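You operate a simulated robot arm through the tools that you are given. There is no shell and no other tool.

You run a simulated robot arm. Do the job below in one go: nothing can be reset, and whatever is moved stays where it is left.

## Task
Put things in order on the top of the grey bench. At the end: the yellow pad is on the brown small carton (marked "BOLTS"); the black float stands where the yellow pad stood; the orange float stands where the blue filter stood; the blue filter stands where the black float stood; whatever was shut is shut again. Leave all else as you found it, and nothing knocked over.

Only the result counts: the job must be done as asked and must still hold three seconds after the hand-in. Knocking over, shifting, dropping, spilling or breaking anything else fails it.

## Robot
A 7-joint arm with a two-finger parallel gripper, fixed in place. Base frame: the origin is at the foot of the arm, x ahead of it, y to its left, z up; the work surface is at about z = 0. Readings come in mm, degrees, newtons and seconds.
With the tool pointing down near the work surface it reaches from about 240 to 620 mm from the base axis. Its first joint turns from -66.0 to 66.0 degrees. Payload 2.6 kg.
The TCP is the grasp point between the finger pads, 30 mm short of the fingertips. In the tool frame z runs along the fingers and y along their closing line. The gripper opens to 94 mm. The fingers are 28 mm wide and 10 mm thick; the gripper's body (50 by 96 mm) begins 55 mm behind the TCP.
Orientation is told as [roll, pitch, yaw] about the base's x, y, z axes, in that order, counted from this pose: with the fingers straight down and closing along the base's y, the tool's x points along the base's -x, its y along +y and its z along -z.

## Interface
- The arm moves only by the tool step_arm. Its argument "deltas" is one flat list of numbers, 6 for each row, row after row: the shift along the tool's x, y, z in units of 400 mm (1.0 is 400 mm), then the turn, a rotation vector about the tool's x, y, z in units of 180 degrees (1.0 is 180 degrees). In form: [dx, dy, dz, rx, ry, rz, dx, dy, dz, rx, ry, rz, ...]. A call has 1 to 20 rows; each row is the pose to reach, as a shift and turn from the pose commanded when the call began, along the tool's axes at that moment. "grip" is the closure, from 0 (fully open) to 1 (shut), set as the call begins (left out, the last holds). A call with a number of a shift or a turn outside -1 to 1 is refused whole. Each row takes 0.2 s and may step no farther than 50 mm and 8.6 degrees from the row before; otherwise, or with a gripper value out of range, the whole call is refused. A pose out of reach is approached as far as the arm can. The call stops where the force on the tool passes 40 N (or 10 N more than at its start, if that is more) or the arm is blocked; 0.2 s more then pass. Each finger travels about 72 mm/s and halts on what it meets, pressing with about 42 N; the grip force reading is that of the motor and also rises with nothing between the fingers. The clock runs only during rows and for 0.2 s after the last one: add rows that repeat a pose to give the fingers time. The reply holds the time, the measured pose of the TCP, the force on the tool along the base axes, the opening and the grip force, in the units named above and with some noise, with the torque about the TCP (base axes, N m) and any sound that the robot's microphone picked up.
- Cameras (640 x 400 px; columns grow to the right, rows downward): "scene" is fixed at [38.9, 430.7, 574.4]; the picture's right is [-0.77, -0.63, 0.00], its down [-0.31, 0.38, -0.87] and it looks along [0.55, -0.67, -0.49] (base axes); focal length 326 px, centre (320, 200). "wrist" rides on the gripper at [76, 14, -103] in the tool frame; the picture's right is [-0.18, 0.98, 0.00], its down [-0.75, -0.14, -0.64] and it looks along [-0.63, -0.12, 0.77] (tool axes); focal length 243 px, centre (320, 200).
- snapshot(camera): a new picture of that camera. The clock stands still meanwhile.
- probe_pixels(camera, pixels): for up to 12 pixels [column, row] of the newest picture of that camera ("zoom" is the newest enlarged one), the place [x, y, z] in the base frame of the surface seen there, good to about 3 mm. The clock stands still meanwhile.
- zoom(camera, box): a new picture of the part [left, top, right, bottom] of that camera's present view, enlarged. The clock stands still meanwhile.
- sign_off(): hands the job in; it is judged then, once.

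Unless the task says otherwise, let go and move clear before handing in.

The tools are called after ">>>" as name(argument=value, ...) on one line, values as JSON. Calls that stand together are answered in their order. step_arm: Moves the arm, as the interface text tells. Its arguments: {"type":"object","properties":{"deltas":{"type":"array","items":{"type":"number"}},"grip":{"type":"number"}},"required":["deltas"]} The other tools are called the same way: snapshot (camera) takes a picture; probe_pixels (camera, pixels) gives the place of the surface under pixels of a picture; zoom (camera, box) takes an enlarged picture of a part of a camera's view; sign_off () hands the job in.

At the start:

```text
clock: 0.0
tool_pos: [386.7, -53.4, 355.0]
tool_rot: [0.0, 0.0, 0.0]
ft_force: [-0.9, -0.9, 0.2]
torque: [0.0, 0.01, 0.02]
gripper_width: 94.3
grip_force: 0.0
```

scene: 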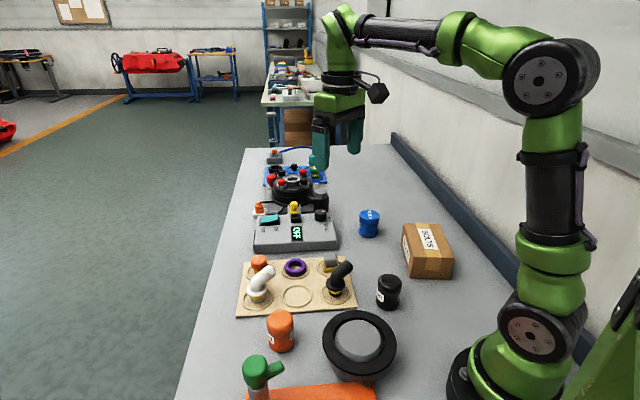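
wrist: 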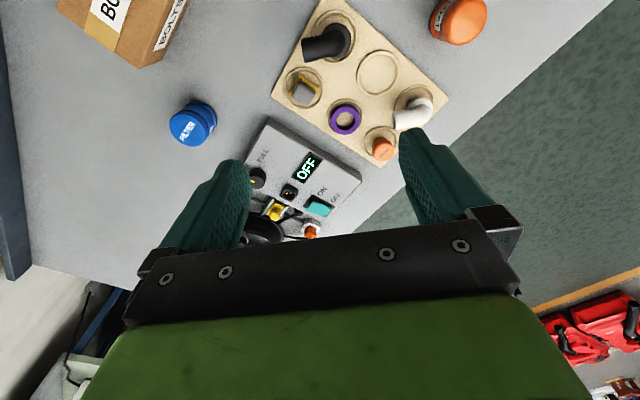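

The first pictures show the blue filter near (368,222), the black float near (388,292), the orange float near (280,330) and the carton near (427,250) in the scene view. I can't clearly see the yellow pad yet, so I'll zoom in on several areas.

>>> zoom(camera="scene", box=[220, 140, 380, 240])

>>> zoom(camera="scene", box=[220, 230, 380, 330])

>>> zoom(camera="scene", box=[220, 280, 412, 400])

>>> zoom(camera="scene", box=[340, 190, 500, 320])

>>> zoom(camera="wrist", box=[220, 100, 420, 250])

```text
4.00 times, centred on (300, 190) of scene
```

zoom: 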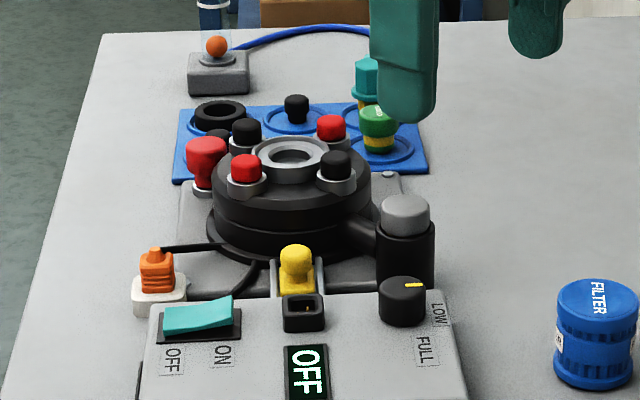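

```text
4.00 times, centred on (300, 280) of scene
```

zoom: 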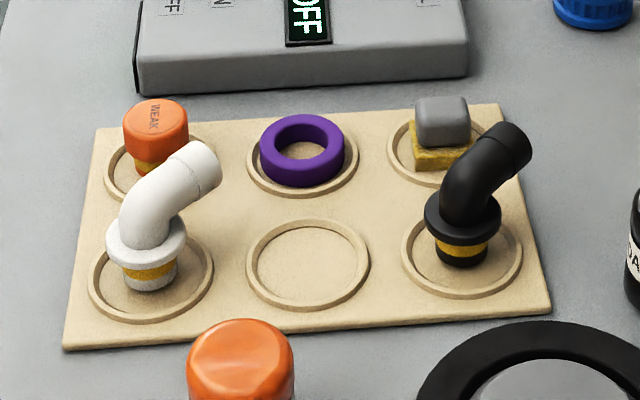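

```text
3.33 times, centred on (316, 340) of scene
```

zoom: 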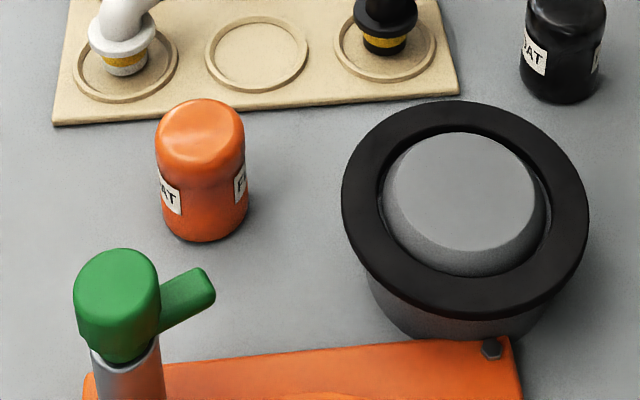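

```text
3.08 times, centred on (420, 255) of scene
```

zoom: 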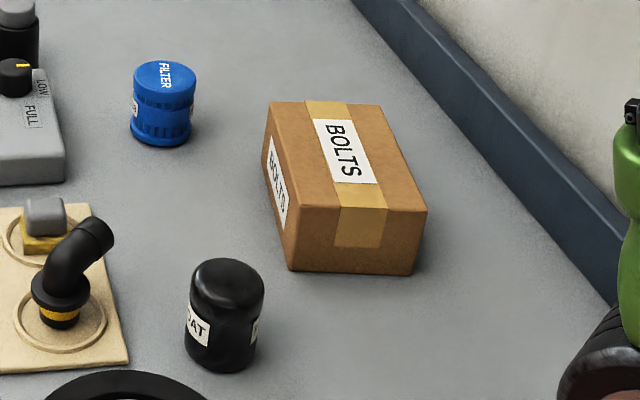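

```text
2.67 times, centred on (320, 175) of wrist
```

zoom: 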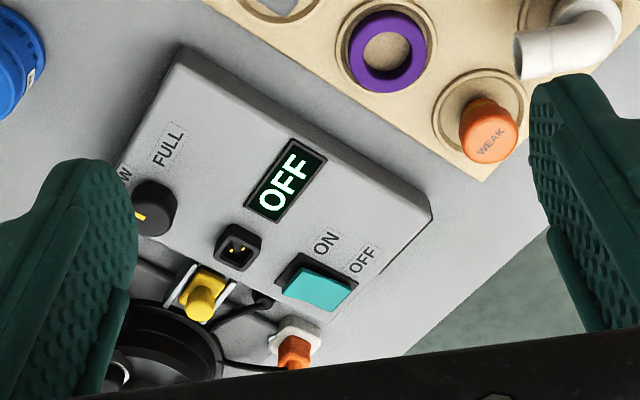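

The candidates are the round pot with a grey centre near (358,342), the green-handled thing near (262,372), and the grey block on a yellow slab near (330,262). I'll probe these and the other objects before moving.

>>> snapshot(camera="scene")

>>> probe_pixels(camera="scene", pixels=[[359, 340], [359, 313], [332, 345], [389, 343], [358, 372], [345, 382], [256, 365], [280, 318], [388, 281], [369, 214], [330, 258], [310, 392]])

>>> probe_pixels(camera="scene", pixels=[[427, 238], [403, 225], [440, 222], [412, 257], [452, 257], [420, 277], [297, 297], [297, 267], [346, 288], [258, 295], [297, 233], [295, 180]])

```text
taken
```

scene: 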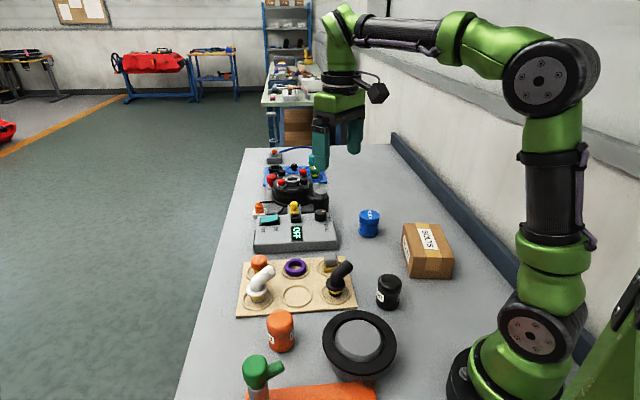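

```text
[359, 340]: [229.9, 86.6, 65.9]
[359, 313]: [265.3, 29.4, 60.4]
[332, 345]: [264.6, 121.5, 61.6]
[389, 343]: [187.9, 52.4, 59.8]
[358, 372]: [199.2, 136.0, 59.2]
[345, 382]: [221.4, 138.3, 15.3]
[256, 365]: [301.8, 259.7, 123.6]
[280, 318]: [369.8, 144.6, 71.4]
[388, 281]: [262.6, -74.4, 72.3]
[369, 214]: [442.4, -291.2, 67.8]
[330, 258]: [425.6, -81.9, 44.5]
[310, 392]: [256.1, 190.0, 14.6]
```

```text
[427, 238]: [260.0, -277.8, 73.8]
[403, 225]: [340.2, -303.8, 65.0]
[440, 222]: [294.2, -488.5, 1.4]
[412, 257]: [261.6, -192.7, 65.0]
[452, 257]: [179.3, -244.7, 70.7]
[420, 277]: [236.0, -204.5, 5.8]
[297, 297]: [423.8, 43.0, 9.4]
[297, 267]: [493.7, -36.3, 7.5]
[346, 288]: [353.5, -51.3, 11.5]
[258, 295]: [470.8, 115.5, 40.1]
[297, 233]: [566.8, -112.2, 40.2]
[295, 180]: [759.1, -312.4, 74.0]
```

The pot centre is near (230,85) with its rim at about z=60, but I can't tell yet where the yellow pad is. I'll zoom in closer on the tray, the pot and the orange base.

>>> zoom(camera="wrist", box=[260, 0, 460, 125])

>>> zoom(camera="scene", box=[310, 245, 374, 285])

>>> zoom(camera="scene", box=[240, 340, 336, 400])

>>> zoom(camera="scene", box=[310, 300, 420, 385])

```text
3.20 times, centred on (360, 62) of wrist
```

zoom: 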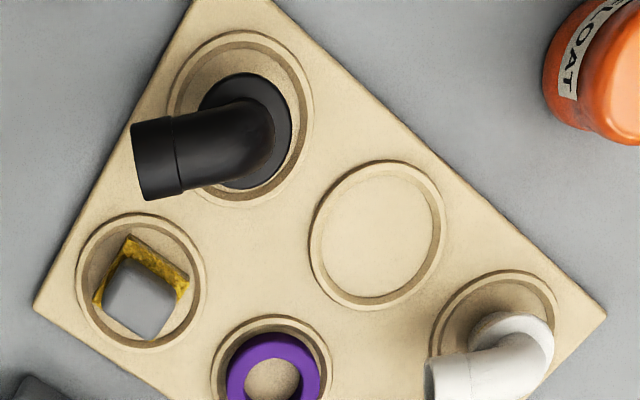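

```text
10.00 times, centred on (342, 265) of scene
```

zoom: 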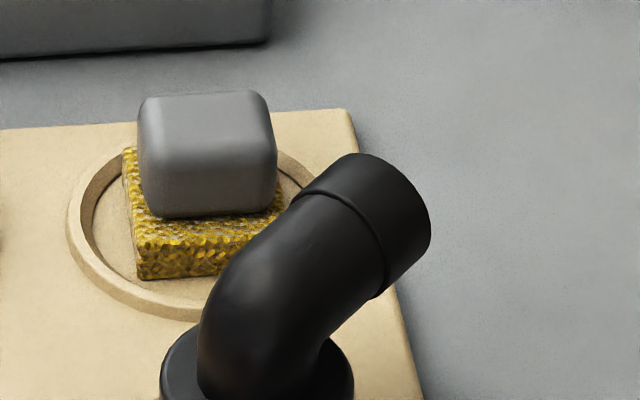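

```text
6.67 times, centred on (288, 370) of scene
```

zoom: 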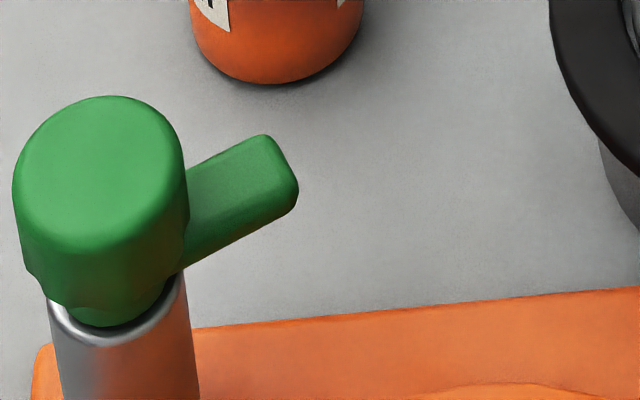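

```text
4.71 times, centred on (365, 342) of scene
```

zoom: 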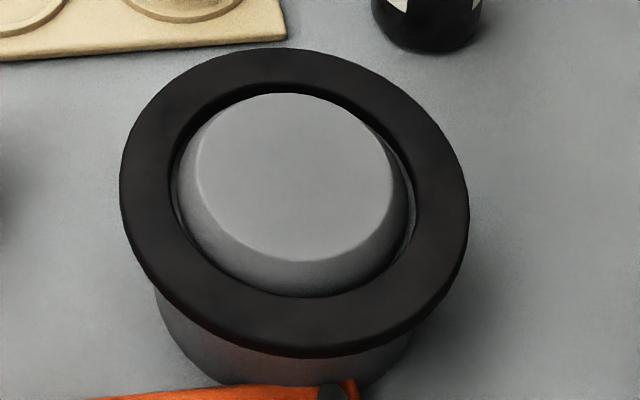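

The grey block on the yellow sponge in the tray looks like part of the tray set, and the pot and the orange fixture are only partly visible. I'll turn the wrist by −90° at a safe height so the wrist camera looks toward +y over the pot and fixture.

>>> step_arm(deltas=[0.012, -0.0055, -0.005, 0, 0, -0.0417, 0.024, -0.011, -0.01, 0, 0, -0.0833, 0.036, -0.0165, -0.015, 0, 0, -0.125, 0.048, -0.022, -0.02, 0, 0, -0.1667, 0.06, -0.0275, -0.025, 0, 0, -0.2083, 0.072, -0.033, -0.03, 0, 0, -0.25, 0.084, -0.0385, -0.035, 0, 0, -0.2917, 0.096, -0.044, -0.04, 0, 0, -0.3333, 0.108, -0.0495, -0.045, 0, 0, -0.375, 0.12, -0.055, -0.05, 0, 0, -0.4167, 0.132, -0.0605, -0.055, 0, 0, -0.4583, 0.144, -0.066, -0.06, 0, 0, -0.5], grip=0)

>>> snapshot(camera="wrist")

```text
clock: 2.6
tool_pos: [331.0, -77.4, 377.9]
tool_rot: [0.0, 0.0, 90.0]
ft_force: [-0.2, -0.9, 0.3]
torque: [-0.01, 0.0, 0.04]
gripper_width: 93.7
grip_force: 0.0
```

```text
taken
```

wrist: 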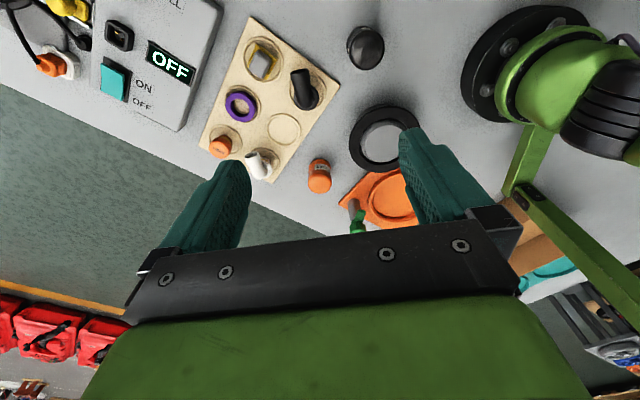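

The yaw now reads 90°, and the wrist view shows the pot at (383,138) and an orange plate at (390,200). I'll zoom in on both.

>>> zoom(camera="wrist", box=[320, 90, 480, 240])

>>> zoom(camera="wrist", box=[180, 0, 340, 190])

>>> zoom(camera="wrist", box=[480, 100, 640, 280])

```text
2.67 times, centred on (400, 165) of wrist
```

zoom: 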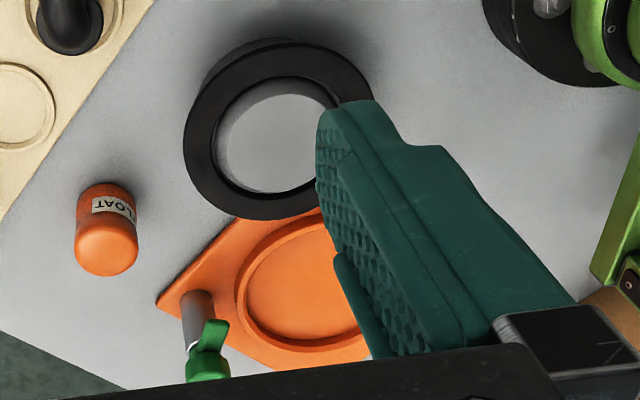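

```text
2.11 times, centred on (260, 95) of wrist
```

zoom: 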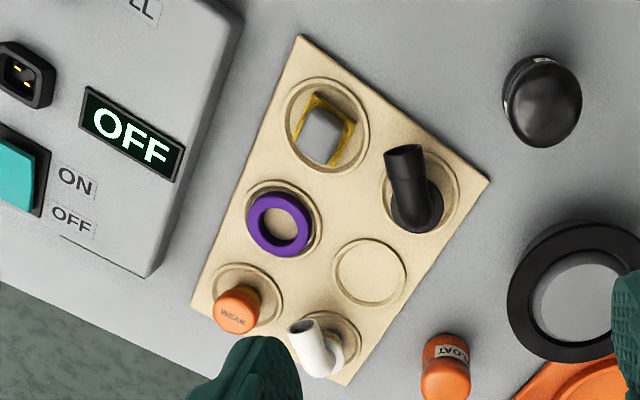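

```text
2.22 times, centred on (560, 190) of wrist
```

zoom: 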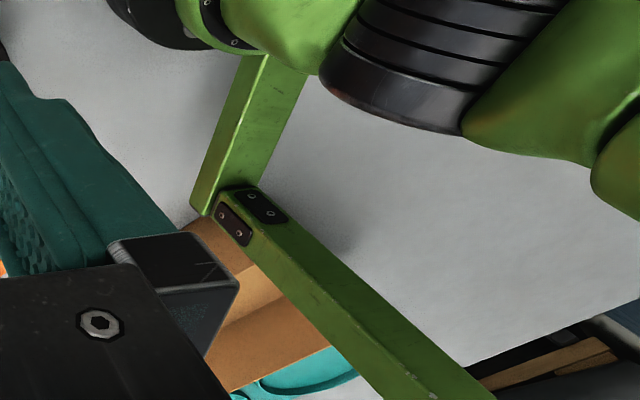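

The orange plate has a round recess, a post and a green lever, and the pot looks closed by a grey disc inside a black ring. I'll turn another 90° so the camera looks back toward the base and shows the pot from the front.

>>> step_arm(deltas=[-0.027, -0.013, 0.012, 0, 0, -0.0417, -0.054, -0.026, 0.024, 0, 0, -0.0833, -0.081, -0.039, 0.036, 0, 0, -0.125, -0.108, -0.052, 0.048, 0, 0, -0.1667, -0.135, -0.065, 0.06, 0, 0, -0.2083, -0.162, -0.078, 0.072, 0, 0, -0.25, -0.189, -0.091, 0.084, 0, 0, -0.2917, -0.216, -0.104, 0.096, 0, 0, -0.3333, -0.243, -0.117, 0.108, 0, 0, -0.375, -0.27, -0.13, 0.12, 0, 0, -0.4167, -0.297, -0.143, 0.132, 0, 0, -0.4583, -0.324, -0.156, 0.144, 0, 0, -0.5])

>>> snapshot(camera="wrist")

>>> snapshot(camera="scene")

```text
clock: 5.2
tool_pos: [383.5, 35.8, 330.3]
tool_rot: [0.0, 0.1, 168.7]
ft_force: [-0.7, 0.7, 0.2]
torque: [0.0, 0.02, -0.02]
gripper_width: 94.0
grip_force: 0.0
out of reach, approached as far as the arm can: row 7, 11, 12
```

```text
taken
```

wrist: 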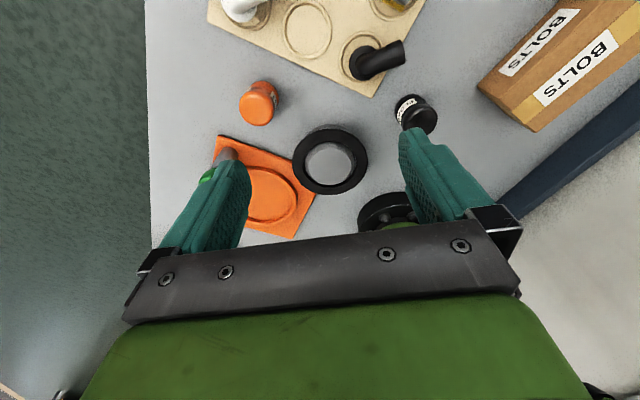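

```text
taken
```

scene: 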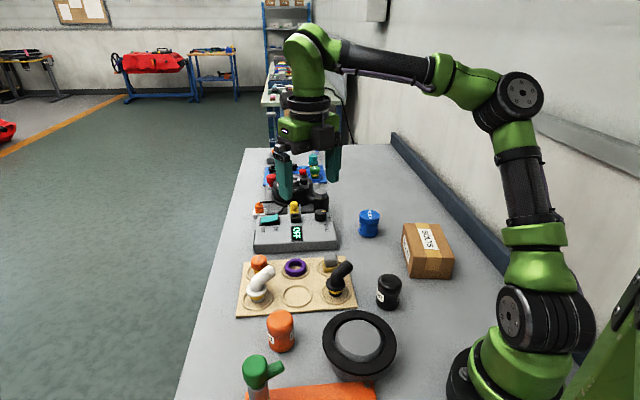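

The wrist stopped at yaw ~169° (a joint limit), but the camera now looks back at the pot at (330,160). I'll zoom in on the pot, the plate and the carton.

>>> zoom(camera="wrist", box=[270, 100, 400, 220])

>>> zoom(camera="wrist", box=[190, 60, 330, 250])

>>> zoom(camera="wrist", box=[380, 0, 640, 160])

>>> probe_pixels(camera="wrist", pixels=[[328, 163], [330, 130], [302, 160], [360, 165], [328, 188], [306, 165], [315, 150], [345, 150], [270, 195], [265, 170], [228, 155], [208, 175]])

```text
3.33 times, centred on (335, 160) of wrist
```

zoom: 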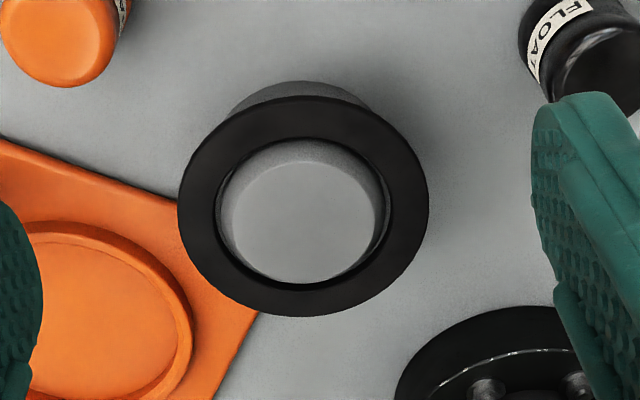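

```text
2.11 times, centred on (260, 155) of wrist
```

zoom: 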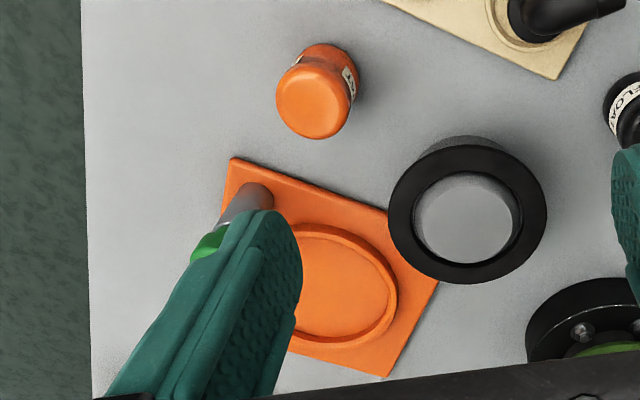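

```text
2.46 times, centred on (510, 80) of wrist
```

zoom: 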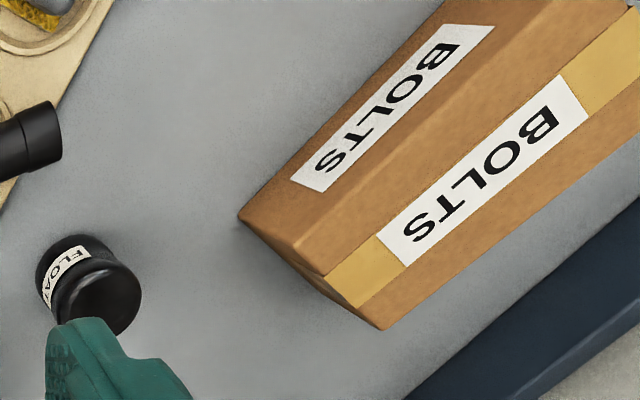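

```text
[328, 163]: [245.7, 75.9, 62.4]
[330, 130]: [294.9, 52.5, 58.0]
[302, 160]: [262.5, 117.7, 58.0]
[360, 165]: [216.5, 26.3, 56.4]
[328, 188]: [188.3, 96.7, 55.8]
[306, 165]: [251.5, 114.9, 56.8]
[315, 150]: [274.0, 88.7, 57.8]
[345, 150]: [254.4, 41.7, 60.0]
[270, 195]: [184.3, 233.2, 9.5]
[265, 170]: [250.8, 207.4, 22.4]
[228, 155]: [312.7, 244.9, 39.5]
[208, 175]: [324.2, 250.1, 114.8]
```

The pot is only about 60–66 mm high, so a 70 mm float would not fit inside and the pad is probably elsewhere. I'll zoom in on the parts of the scene I haven't checked, around the robot's base and the far end of the bench.

>>> zoom(camera="scene", box=[420, 260, 640, 400])

>>> zoom(camera="scene", box=[250, 140, 345, 200])

>>> zoom(camera="scene", box=[250, 180, 345, 255])

>>> probe_pixels(camera="scene", pixels=[[620, 350], [600, 390], [630, 320], [385, 260], [470, 300], [300, 160], [275, 158], [297, 187], [320, 200], [257, 220], [330, 240], [270, 217]])

```text
2.86 times, centred on (530, 330) of scene
```

zoom: 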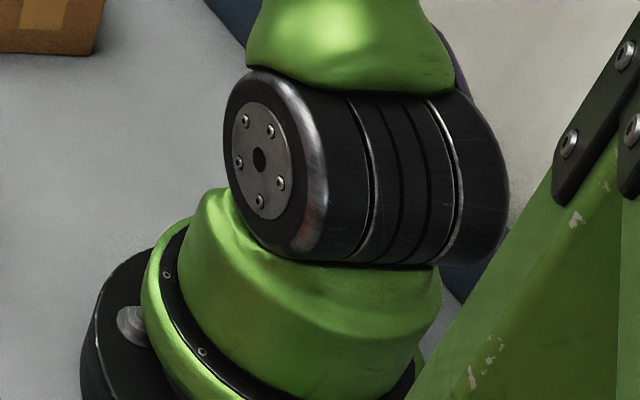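

```text
6.67 times, centred on (298, 170) of scene
```

zoom: 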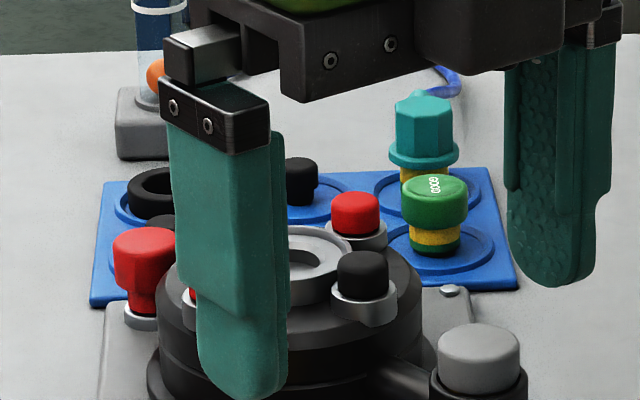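

```text
5.33 times, centred on (298, 218) of scene
```

zoom: 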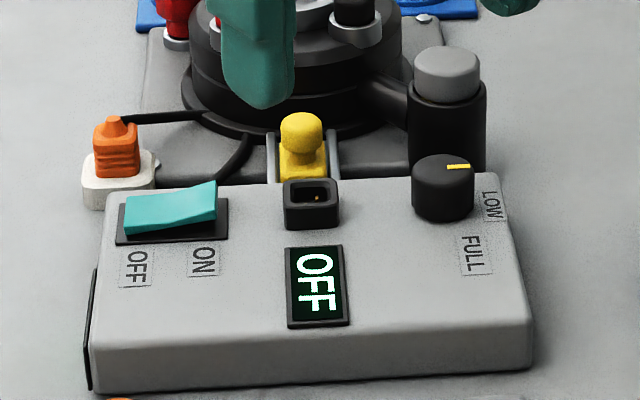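

```text
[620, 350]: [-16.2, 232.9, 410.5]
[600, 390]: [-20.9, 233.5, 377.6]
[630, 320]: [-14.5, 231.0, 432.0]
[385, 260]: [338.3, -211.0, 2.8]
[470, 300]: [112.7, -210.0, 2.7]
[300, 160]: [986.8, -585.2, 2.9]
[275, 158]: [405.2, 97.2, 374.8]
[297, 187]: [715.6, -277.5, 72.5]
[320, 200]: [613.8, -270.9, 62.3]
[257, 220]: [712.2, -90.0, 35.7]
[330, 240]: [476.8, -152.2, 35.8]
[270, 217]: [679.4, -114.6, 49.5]
```

The device at the far end of the bench and the green frame near the base don't show a yellow pad either. I'll survey the area to the right of the robot base, which the scene camera can't see.

>>> step_arm(deltas=[-0.0302, 0.0612, -0.0104, 0, 0, 0.0364, -0.0604, 0.1225, -0.0208, 0, 0, 0.0728, -0.0906, 0.1838, -0.0312, 0, 0, 0.1092, -0.1208, 0.245, -0.0416, 0, 0, 0.1456, -0.151, 0.3062, -0.052, 0, 0, 0.182, -0.1812, 0.3675, -0.0624, 0, 0, 0.2184, -0.2114, 0.4288, -0.0728, 0, 0, 0.2548, -0.2416, 0.49, -0.0832, 0, 0, 0.2912, -0.2718, 0.5512, -0.0936, 0, 0, 0.3276, -0.302, 0.6125, -0.104, 0, 0, 0.364, -0.3322, 0.6738, -0.1144, 0, 0, 0.4004, -0.3624, 0.735, -0.1248, 0, 0, 0.4368])

>>> snapshot(camera="wrist")

>>> snapshot(camera="scene")

```text
clock: 7.8
tool_pos: [396.5, -169.0, 369.8]
tool_rot: [0.0, 0.0, 99.6]
ft_force: [-0.8, 0.0, -0.7]
torque: [-0.01, 0.01, 0.0]
gripper_width: 94.1
grip_force: 0.0
out of reach, approached as far as the arm can: row 4, 5, 6, 7, 8, 9, 10, 11, 12
```

```text
taken
```

wrist: 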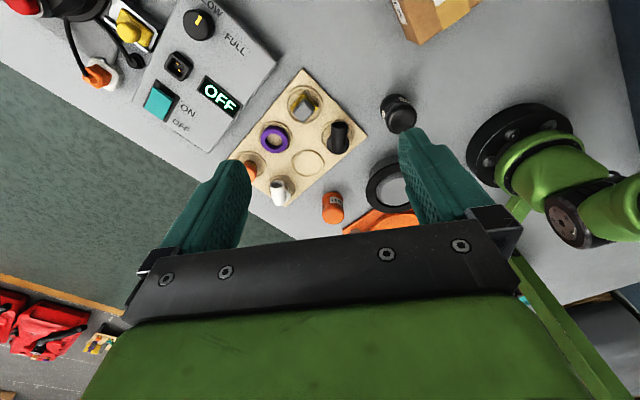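

```text
taken
```

scene: 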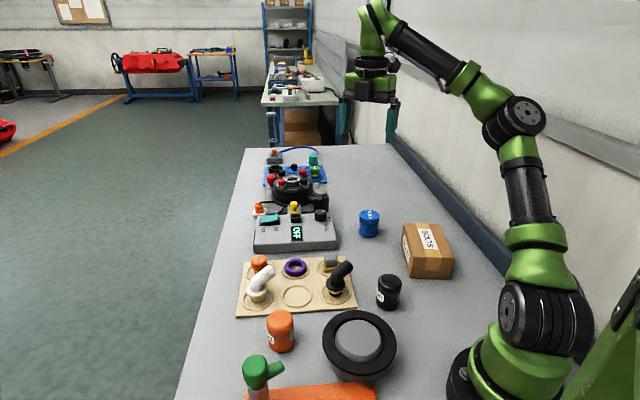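

The move was cut short at (396,−169) and yaw ~100°, so I need to know which pose the arm now treats as commanded. I'll send one zero-shift row to find out.

>>> step_arm(deltas=[0, 0, 0, 0, 0, 0])

>>> zoom(camera="wrist", box=[440, 0, 640, 125])

>>> zoom(camera="wrist", box=[240, 50, 440, 240])

>>> zoom(camera="wrist", box=[500, 180, 640, 320])

```text
clock: 8.2
tool_pos: [397.8, -169.0, 369.5]
tool_rot: [0.0, 0.1, 99.6]
ft_force: [-0.8, 0.1, -0.6]
torque: [0.02, -0.03, 0.01]
gripper_width: 94.1
grip_force: 0.1
```

```text
3.20 times, centred on (540, 62) of wrist
```

zoom: 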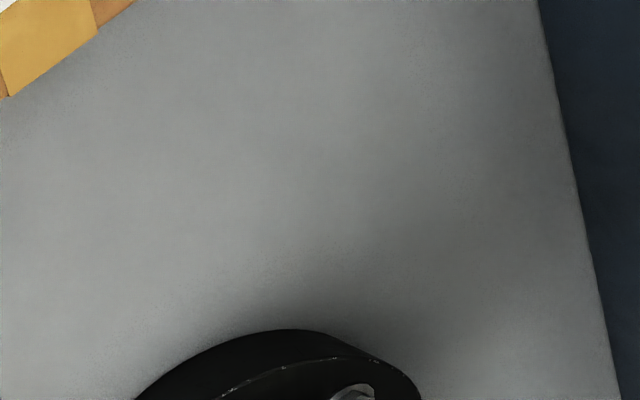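

```text
2.11 times, centred on (340, 145) of wrist
```

zoom: 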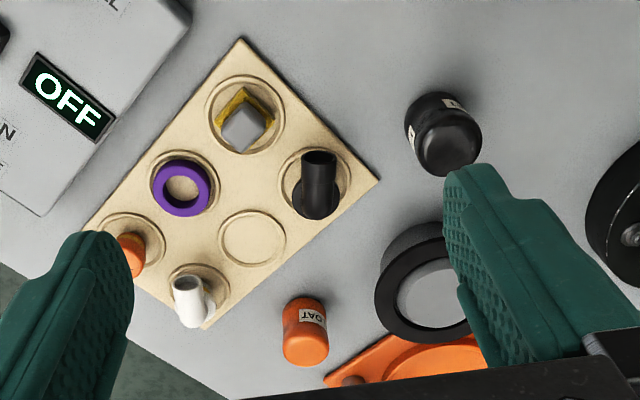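

```text
2.86 times, centred on (570, 250) of wrist
```

zoom: 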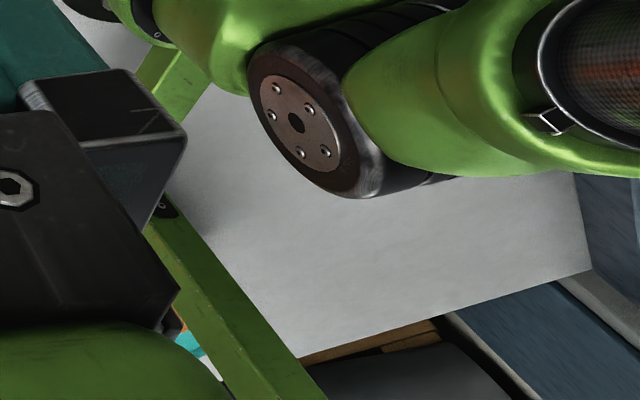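

The bench behind and to the right of the robot is empty, and the zero-shift row shows the commanded pose matches the measured one. I'll bring the camera in close over the pot to see how it is closed.

>>> step_arm(deltas=[-0.0663, 0.0263, 0.0425, 0, 0, 0.0053, -0.1326, 0.0526, 0.085, 0, 0, 0.0107, -0.1989, 0.0789, 0.1275, 0, 0, 0.016, -0.2652, 0.1052, 0.17, 0, 0, 0.0213, -0.3315, 0.1315, 0.2125, 0, 0, 0.0267, -0.3978, 0.1578, 0.255, 0, 0, 0.032, -0.4641, 0.1841, 0.2975, 0, 0, 0.0373, -0.5304, 0.2104, 0.34, 0, 0, 0.0427, -0.5967, 0.2367, 0.3825, 0, 0, 0.048, -0.663, 0.263, 0.425, 0, 0, 0.0533])

>>> snapshot(camera="wrist")

```text
clock: 10.4
tool_pos: [249.4, 77.0, 198.9]
tool_rot: [0.1, -0.1, 90.0]
ft_force: [0.4, -1.0, 0.1]
torque: [-0.02, -0.01, 0.01]
gripper_width: 93.9
grip_force: 0.1
out of reach, approached as far as the arm can: row 1, 2, 3, 4
```

```text
taken
```

wrist: 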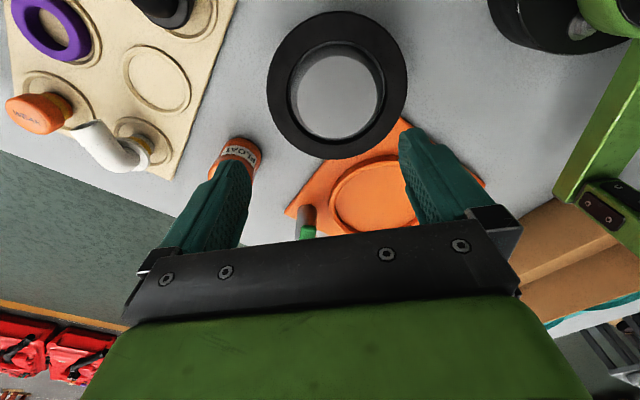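

>>> zoom(camera="wrist", box=[250, 0, 420, 170])

>>> probe_pixels(camera="wrist", pixels=[[337, 90], [337, 60], [300, 90], [372, 90], [337, 120], [337, 25], [280, 88], [395, 88], [337, 148], [340, 46], [337, 133], [285, 120]])

>>> zoom(camera="wrist", box=[520, 100, 640, 330])

>>> zoom(camera="wrist", box=[270, 110, 440, 250])

```text
2.35 times, centred on (335, 85) of wrist
```

zoom: 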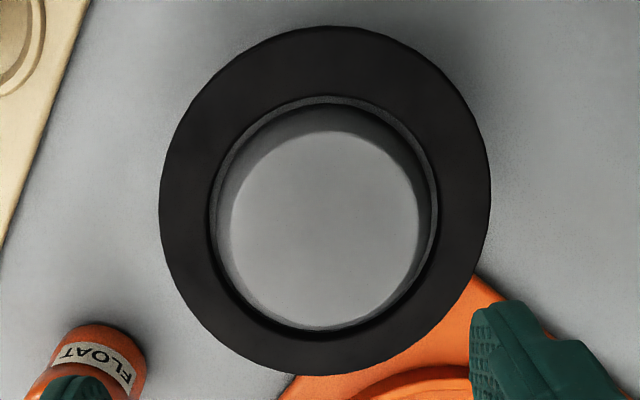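

```text
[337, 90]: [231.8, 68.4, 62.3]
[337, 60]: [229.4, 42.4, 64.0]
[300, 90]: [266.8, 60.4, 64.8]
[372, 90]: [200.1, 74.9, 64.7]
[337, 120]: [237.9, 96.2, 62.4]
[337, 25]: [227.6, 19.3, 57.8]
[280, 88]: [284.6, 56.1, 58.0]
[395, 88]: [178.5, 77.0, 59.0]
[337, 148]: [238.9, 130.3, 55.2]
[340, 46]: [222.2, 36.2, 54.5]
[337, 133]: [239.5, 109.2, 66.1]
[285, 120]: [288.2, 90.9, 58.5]
```

```text
1.74 times, centred on (580, 215) of wrist
```

zoom: 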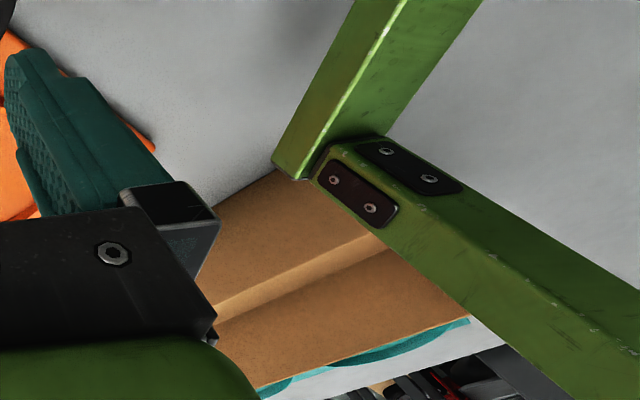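

```text
2.86 times, centred on (355, 180) of wrist
```

zoom: 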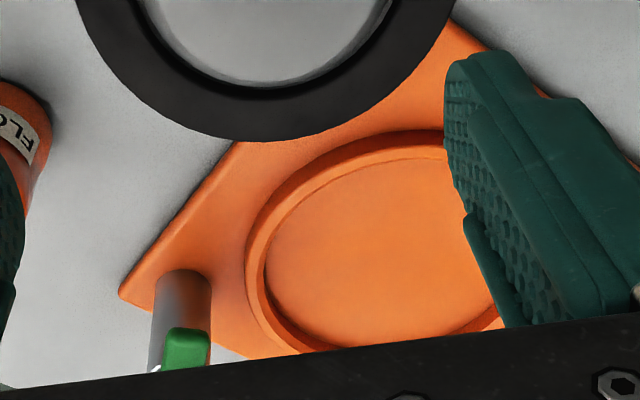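

The disc is about 68 mm across and sits at z≈64 inside the black ring, with no visible handle. I also see brown board with teal beneath it at (560,250) beyond the bench corner, so I'll probe there and around the orange fixture.

>>> probe_pixels(camera="wrist", pixels=[[560, 210], [540, 245], [590, 270], [600, 300], [570, 318], [550, 200], [600, 200], [620, 150], [540, 170], [500, 170], [575, 325], [590, 320]])

>>> probe_pixels(camera="wrist", pixels=[[307, 215], [307, 232], [345, 210], [375, 195], [345, 170], [300, 205], [285, 212], [404, 125], [480, 183], [400, 160], [345, 230], [395, 120]])

>>> zoom(camera="wrist", box=[500, 190, 580, 260])

>>> snapshot(camera="scene")

```text
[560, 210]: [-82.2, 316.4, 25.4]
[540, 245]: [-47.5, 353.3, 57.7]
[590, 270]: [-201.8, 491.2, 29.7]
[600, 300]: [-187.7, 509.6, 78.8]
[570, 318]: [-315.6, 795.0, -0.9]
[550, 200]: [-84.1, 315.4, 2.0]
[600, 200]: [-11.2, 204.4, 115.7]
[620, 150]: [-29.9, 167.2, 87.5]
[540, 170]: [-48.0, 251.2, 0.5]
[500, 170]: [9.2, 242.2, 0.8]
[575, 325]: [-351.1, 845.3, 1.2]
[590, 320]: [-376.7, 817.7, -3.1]
```

```text
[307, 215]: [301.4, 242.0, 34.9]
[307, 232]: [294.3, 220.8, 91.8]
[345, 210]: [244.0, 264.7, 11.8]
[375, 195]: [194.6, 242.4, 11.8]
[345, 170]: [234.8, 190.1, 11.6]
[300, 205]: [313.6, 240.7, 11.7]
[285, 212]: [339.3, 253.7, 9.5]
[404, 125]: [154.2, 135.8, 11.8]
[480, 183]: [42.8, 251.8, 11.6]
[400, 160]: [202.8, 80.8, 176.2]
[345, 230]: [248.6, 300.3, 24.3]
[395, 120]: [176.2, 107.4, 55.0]
```

```text
5.71 times, centred on (540, 225) of wrist
```

zoom: 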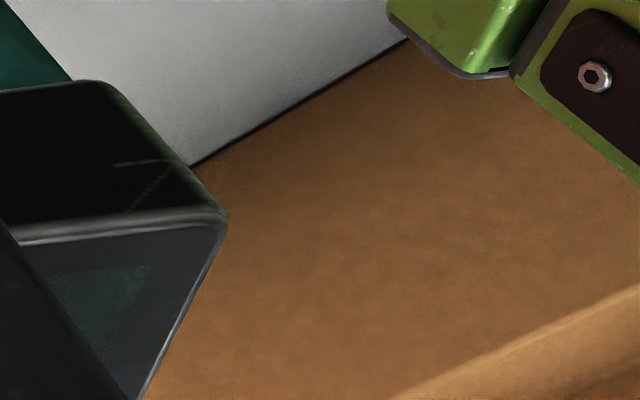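

```text
taken
```

scene: 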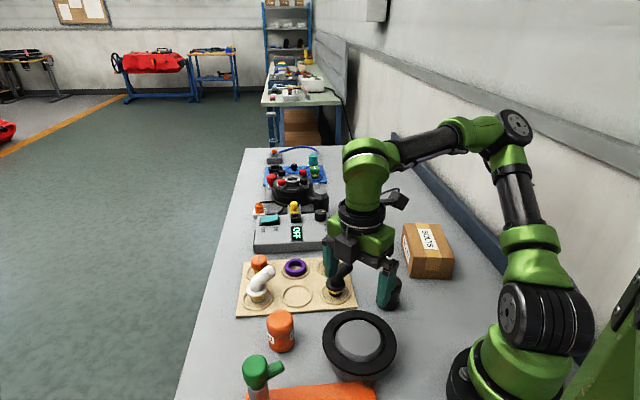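

The only other large thing is a carton at about (−100,330), outside the ±66° joint range. I'll look at the pot from a lower angle, tilting the camera toward +y, to see whether it has a lid or an opening.

>>> step_arm(deltas=[0.0685, 0.0025, 0.0295, 0, -0.0389, 0, 0.137, 0.005, 0.059, 0, -0.0778, 0, 0.2055, 0.0075, 0.0885, 0, -0.1167, 0, 0.274, 0.01, 0.118, 0, -0.1556, 0, 0.3425, 0.0125, 0.1475, 0, -0.1944, 0])

>>> snapshot(camera="wrist")

>>> snapshot(camera="scene")

```text
clock: 11.6
tool_pos: [285.8, -23.8, 179.8]
tool_rot: [0.0, -35.2, 90.0]
ft_force: [-0.1, -0.2, 0.0]
torque: [0.03, 0.0, 0.01]
gripper_width: 94.2
grip_force: 0.1
out of reach, approached as far as the arm can: row 4, 5
```

```text
taken
```

wrist: 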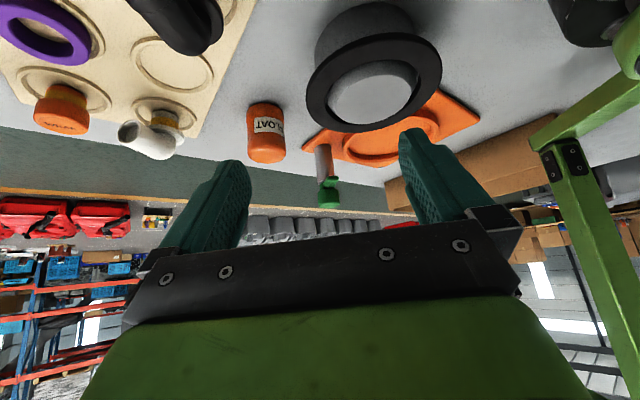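

```text
taken
```

scene: 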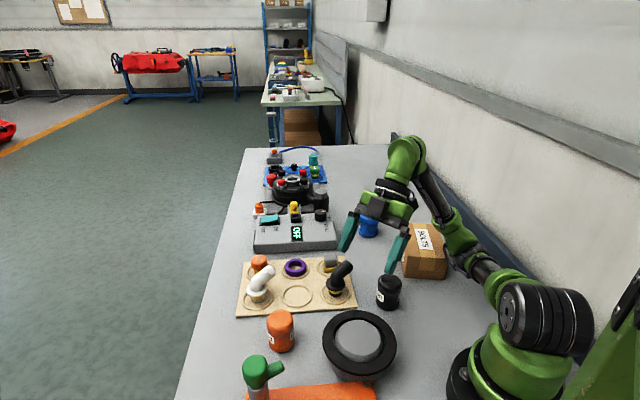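

The camera now sees the pot from the side at (375,70), but the forearm hangs low near the carton at (455,250) in the scene view. I'll zoom on the pot and probe the arm's clearance before moving.

>>> zoom(camera="wrist", box=[290, 0, 460, 140])

>>> zoom(camera="wrist", box=[230, 80, 440, 220])

>>> probe_pixels(camera="scene", pixels=[[465, 260], [455, 240], [480, 270], [500, 285], [440, 205], [445, 230]])

>>> probe_pixels(camera="wrist", pixels=[[375, 90], [375, 45], [345, 30], [365, 10], [325, 95], [430, 75], [370, 128], [265, 105], [265, 155], [330, 155], [328, 185], [375, 62]])

```text
2.86 times, centred on (375, 70) of wrist
```

zoom: 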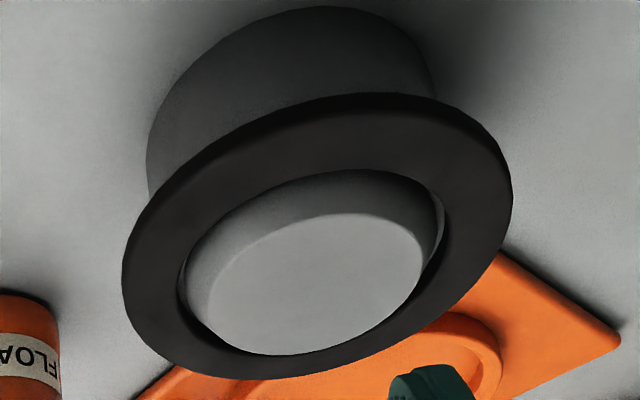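

```text
2.86 times, centred on (335, 150) of wrist
```

zoom: 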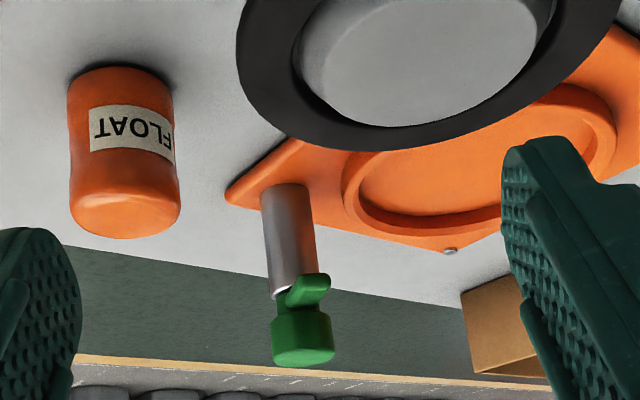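

```text
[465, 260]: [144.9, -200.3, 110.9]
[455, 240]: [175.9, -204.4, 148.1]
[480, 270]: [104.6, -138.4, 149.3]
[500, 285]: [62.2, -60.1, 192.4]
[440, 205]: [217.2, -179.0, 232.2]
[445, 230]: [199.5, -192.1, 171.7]
```

```text
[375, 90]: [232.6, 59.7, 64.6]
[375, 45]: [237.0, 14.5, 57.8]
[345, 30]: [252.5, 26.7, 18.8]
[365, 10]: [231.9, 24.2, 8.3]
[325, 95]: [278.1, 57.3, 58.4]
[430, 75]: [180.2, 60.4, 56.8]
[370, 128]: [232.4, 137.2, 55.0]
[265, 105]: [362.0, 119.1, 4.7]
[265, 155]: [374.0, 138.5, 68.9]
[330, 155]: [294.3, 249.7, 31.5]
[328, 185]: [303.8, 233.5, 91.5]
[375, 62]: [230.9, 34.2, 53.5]
```

The pot is a plain grey can with a black flange and a grey plug, with nothing yellow visible. The one area I haven't seen is behind the BOLTS carton (y below −330), so I'll raise and straighten the tool first and then look there.

>>> step_arm(deltas=[-0.0236, -0.0167, -0.07, 0, 0.0324, 0, -0.0472, -0.0333, -0.14, 0, 0.0648, 0, -0.0708, -0.05, -0.21, 0, 0.0972, 0, -0.0944, -0.0667, -0.28, 0, 0.1296, 0, -0.118, -0.0833, -0.35, 0, 0.162, 0, -0.1416, -0.1, -0.42, 0, 0.1955, 0])

>>> snapshot(camera="scene")

```text
clock: 13.0
tool_pos: [344.3, -56.3, 347.5]
tool_rot: [0.1, 0.1, 90.1]
ft_force: [-1.0, 0.3, 0.4]
torque: [0.01, 0.0, -0.01]
gripper_width: 94.1
grip_force: 0.2
out of reach, approached as far as the arm can: row 4, 5, 6
```

```text
taken
```

scene: 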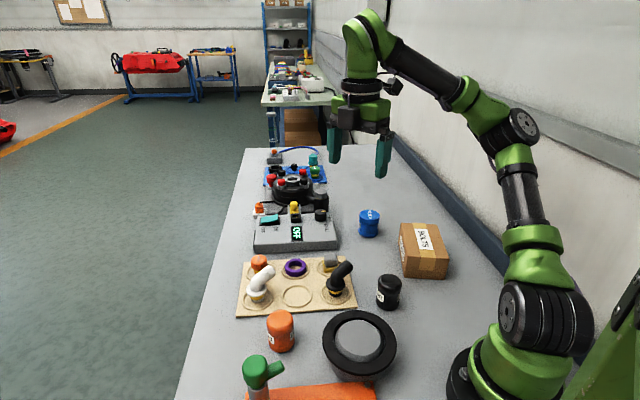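

The carton's right corner has moved from about (452,257) to (448,257) since the start, so the forearm may have brushed it. I'll check that with the same zoom and probes as before.

>>> zoom(camera="scene", box=[340, 190, 500, 320])

>>> probe_pixels(camera="scene", pixels=[[422, 238], [403, 226], [408, 257], [447, 257], [416, 277], [436, 222], [446, 252], [401, 223], [427, 223], [405, 255], [446, 277], [400, 250]])

```text
3.08 times, centred on (420, 255) of scene
```

zoom: 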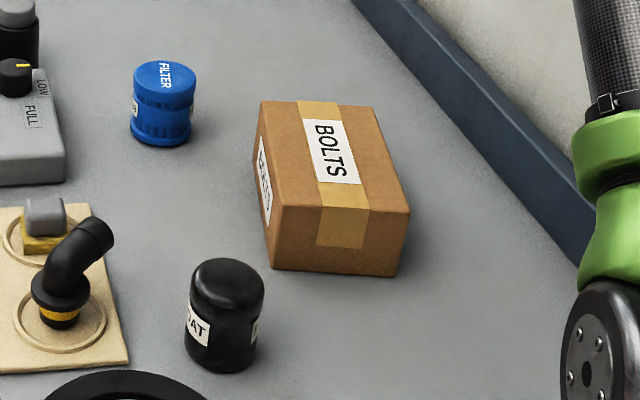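

```text
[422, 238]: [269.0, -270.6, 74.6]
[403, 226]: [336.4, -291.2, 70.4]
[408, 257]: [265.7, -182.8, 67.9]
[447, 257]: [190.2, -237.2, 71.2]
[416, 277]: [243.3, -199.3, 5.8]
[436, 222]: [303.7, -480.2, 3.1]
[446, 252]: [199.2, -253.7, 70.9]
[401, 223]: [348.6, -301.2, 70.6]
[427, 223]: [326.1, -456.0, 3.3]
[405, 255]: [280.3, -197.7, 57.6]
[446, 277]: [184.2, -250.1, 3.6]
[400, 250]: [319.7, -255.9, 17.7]
```

The carton has shifted by about 7–13 mm with a small rotation, clearly from the forearm when I used the tilted pose. I must push it back precisely later, so from now on I'll keep the elbow high and avoid odd tilts. First I'll look behind the carton from above with yaw 0.

>>> step_arm(deltas=[0.0571, 0.0133, -0.0046, 0, 0, 0.0417, 0.1142, 0.0267, -0.0092, 0, 0, 0.0833, 0.1713, 0.04, -0.0138, 0, 0, 0.125, 0.2283, 0.0533, -0.0183, 0, 0, 0.1667, 0.2854, 0.0667, -0.0229, 0, 0, 0.2083, 0.3425, 0.08, -0.0275, 0, 0, 0.25, 0.3996, 0.0933, -0.0321, 0, 0, 0.2917, 0.4567, 0.1067, -0.0367, 0, 0, 0.3333, 0.5138, 0.12, -0.0413, 0, 0, 0.375, 0.5708, 0.1333, -0.0458, 0, 0, 0.4167, 0.6279, 0.1467, -0.0504, 0, 0, 0.4583, 0.685, 0.16, -0.055, 0, 0, 0.5])

>>> snapshot(camera="wrist")

>>> snapshot(camera="scene")

```text
clock: 15.6
tool_pos: [390.1, -274.4, 368.1]
tool_rot: [-0.3, 4.9, 29.5]
ft_force: [0.5, -0.2, -0.3]
torque: [0.02, 0.0, -0.01]
gripper_width: 94.1
grip_force: 0.0
out of reach, approached as far as the arm can: row 1, 2, 3, 4, 5, 6, 7, 8, 9, 10, 11, 12
```

```text
taken
```

wrist: 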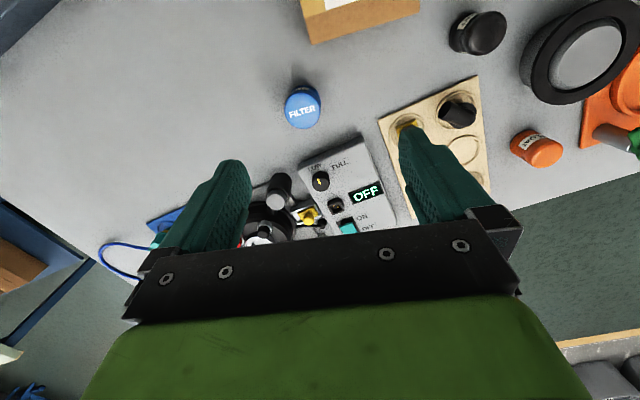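

```text
taken
```

scene: 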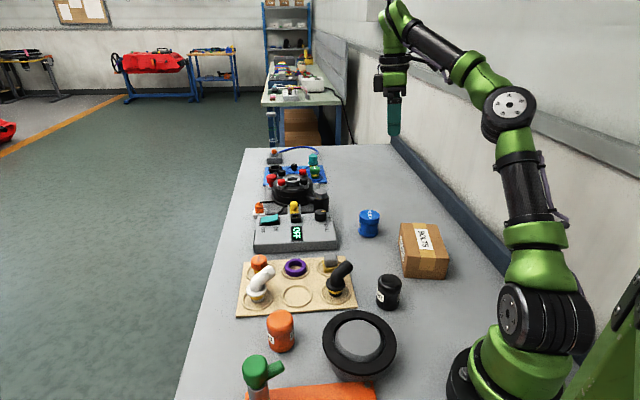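

At z≈370 the arm can't fold in closer than about r=340, which explains the out-of-reach rows, so I'll work lower for near positions. I'll straighten the tool and go to about (300,−310,260) with yaw 0, looking at the area behind the carton.

>>> step_arm(deltas=[0.0432, 0.0065, 0.0579, -0.0014, -0.0053, 0.0328, 0.0864, 0.013, 0.1158, -0.0028, -0.0107, 0.0656, 0.1296, 0.0195, 0.1737, -0.0042, -0.016, 0.0983, 0.1728, 0.026, 0.2316, -0.0056, -0.0214, 0.1311, 0.216, 0.0325, 0.2895, -0.007, -0.0267, 0.1639])

>>> snapshot(camera="wrist")

>>> snapshot(camera="scene")

```text
clock: 16.8
tool_pos: [299.9, -304.4, 259.6]
tool_rot: [-0.4, 0.0, -0.2]
ft_force: [0.5, 0.8, 0.3]
torque: [0.01, 0.02, -0.02]
gripper_width: 93.8
grip_force: 0.0
out of reach, approached as far as the arm can: row 1
```

```text
taken
```

wrist: 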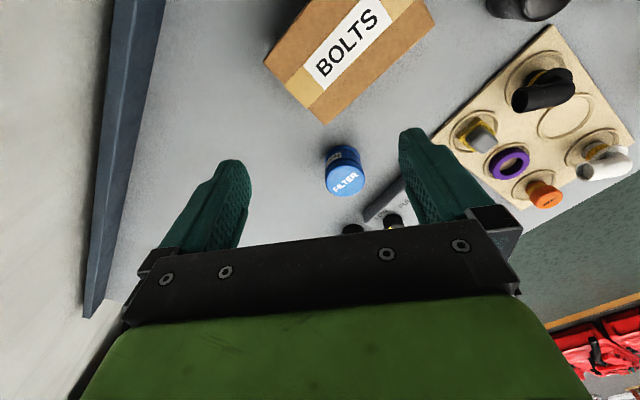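

```text
taken
```

scene: 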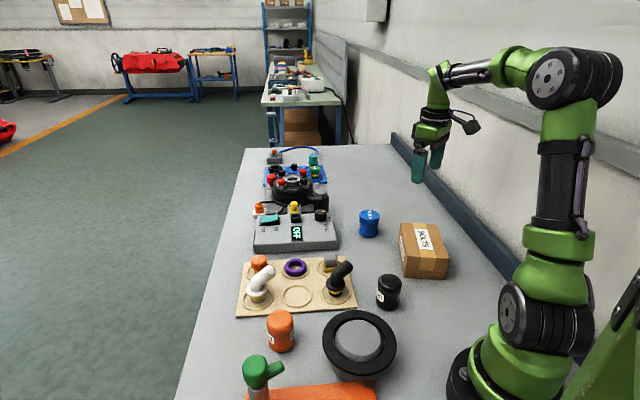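

The area behind the carton is empty too. I'll look closely at every yellow item from here, especially the grey-and-yellow block at (475,135) in the wrist view, to see any label.

>>> zoom(camera="wrist", box=[430, 90, 540, 170])

>>> zoom(camera="wrist", box=[500, 40, 640, 210])

>>> zoom(camera="wrist", box=[250, 0, 440, 130])

>>> probe_pixels(camera="wrist", pixels=[[480, 140], [465, 125], [478, 152], [490, 148], [462, 140], [470, 118], [343, 150], [343, 185]])

```text
5.00 times, centred on (485, 130) of wrist
```

zoom: 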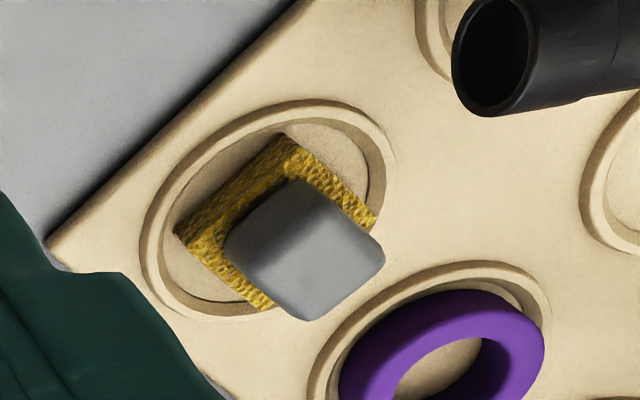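

```text
2.35 times, centred on (570, 125) of wrist
```

zoom: 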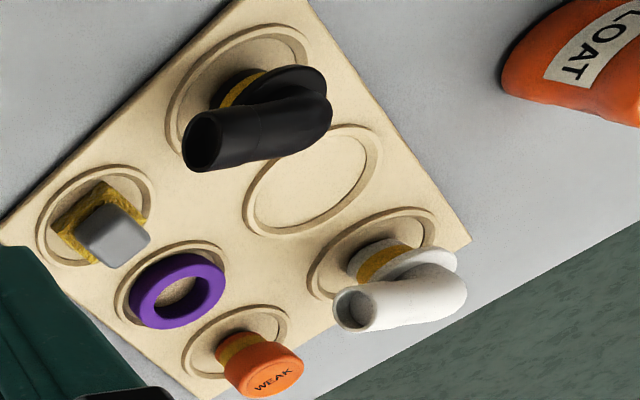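

```text
3.08 times, centred on (345, 65) of wrist
```

zoom: 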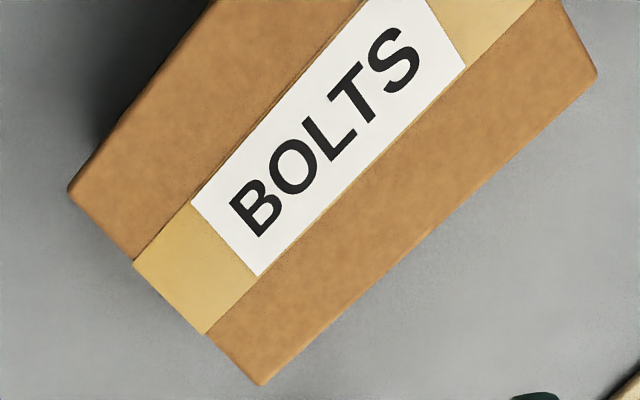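

```text
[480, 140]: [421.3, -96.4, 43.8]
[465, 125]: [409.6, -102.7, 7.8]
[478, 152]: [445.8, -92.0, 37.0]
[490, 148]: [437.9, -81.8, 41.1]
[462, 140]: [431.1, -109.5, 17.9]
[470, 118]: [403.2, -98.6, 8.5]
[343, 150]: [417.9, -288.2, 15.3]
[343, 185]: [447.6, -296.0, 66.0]
```

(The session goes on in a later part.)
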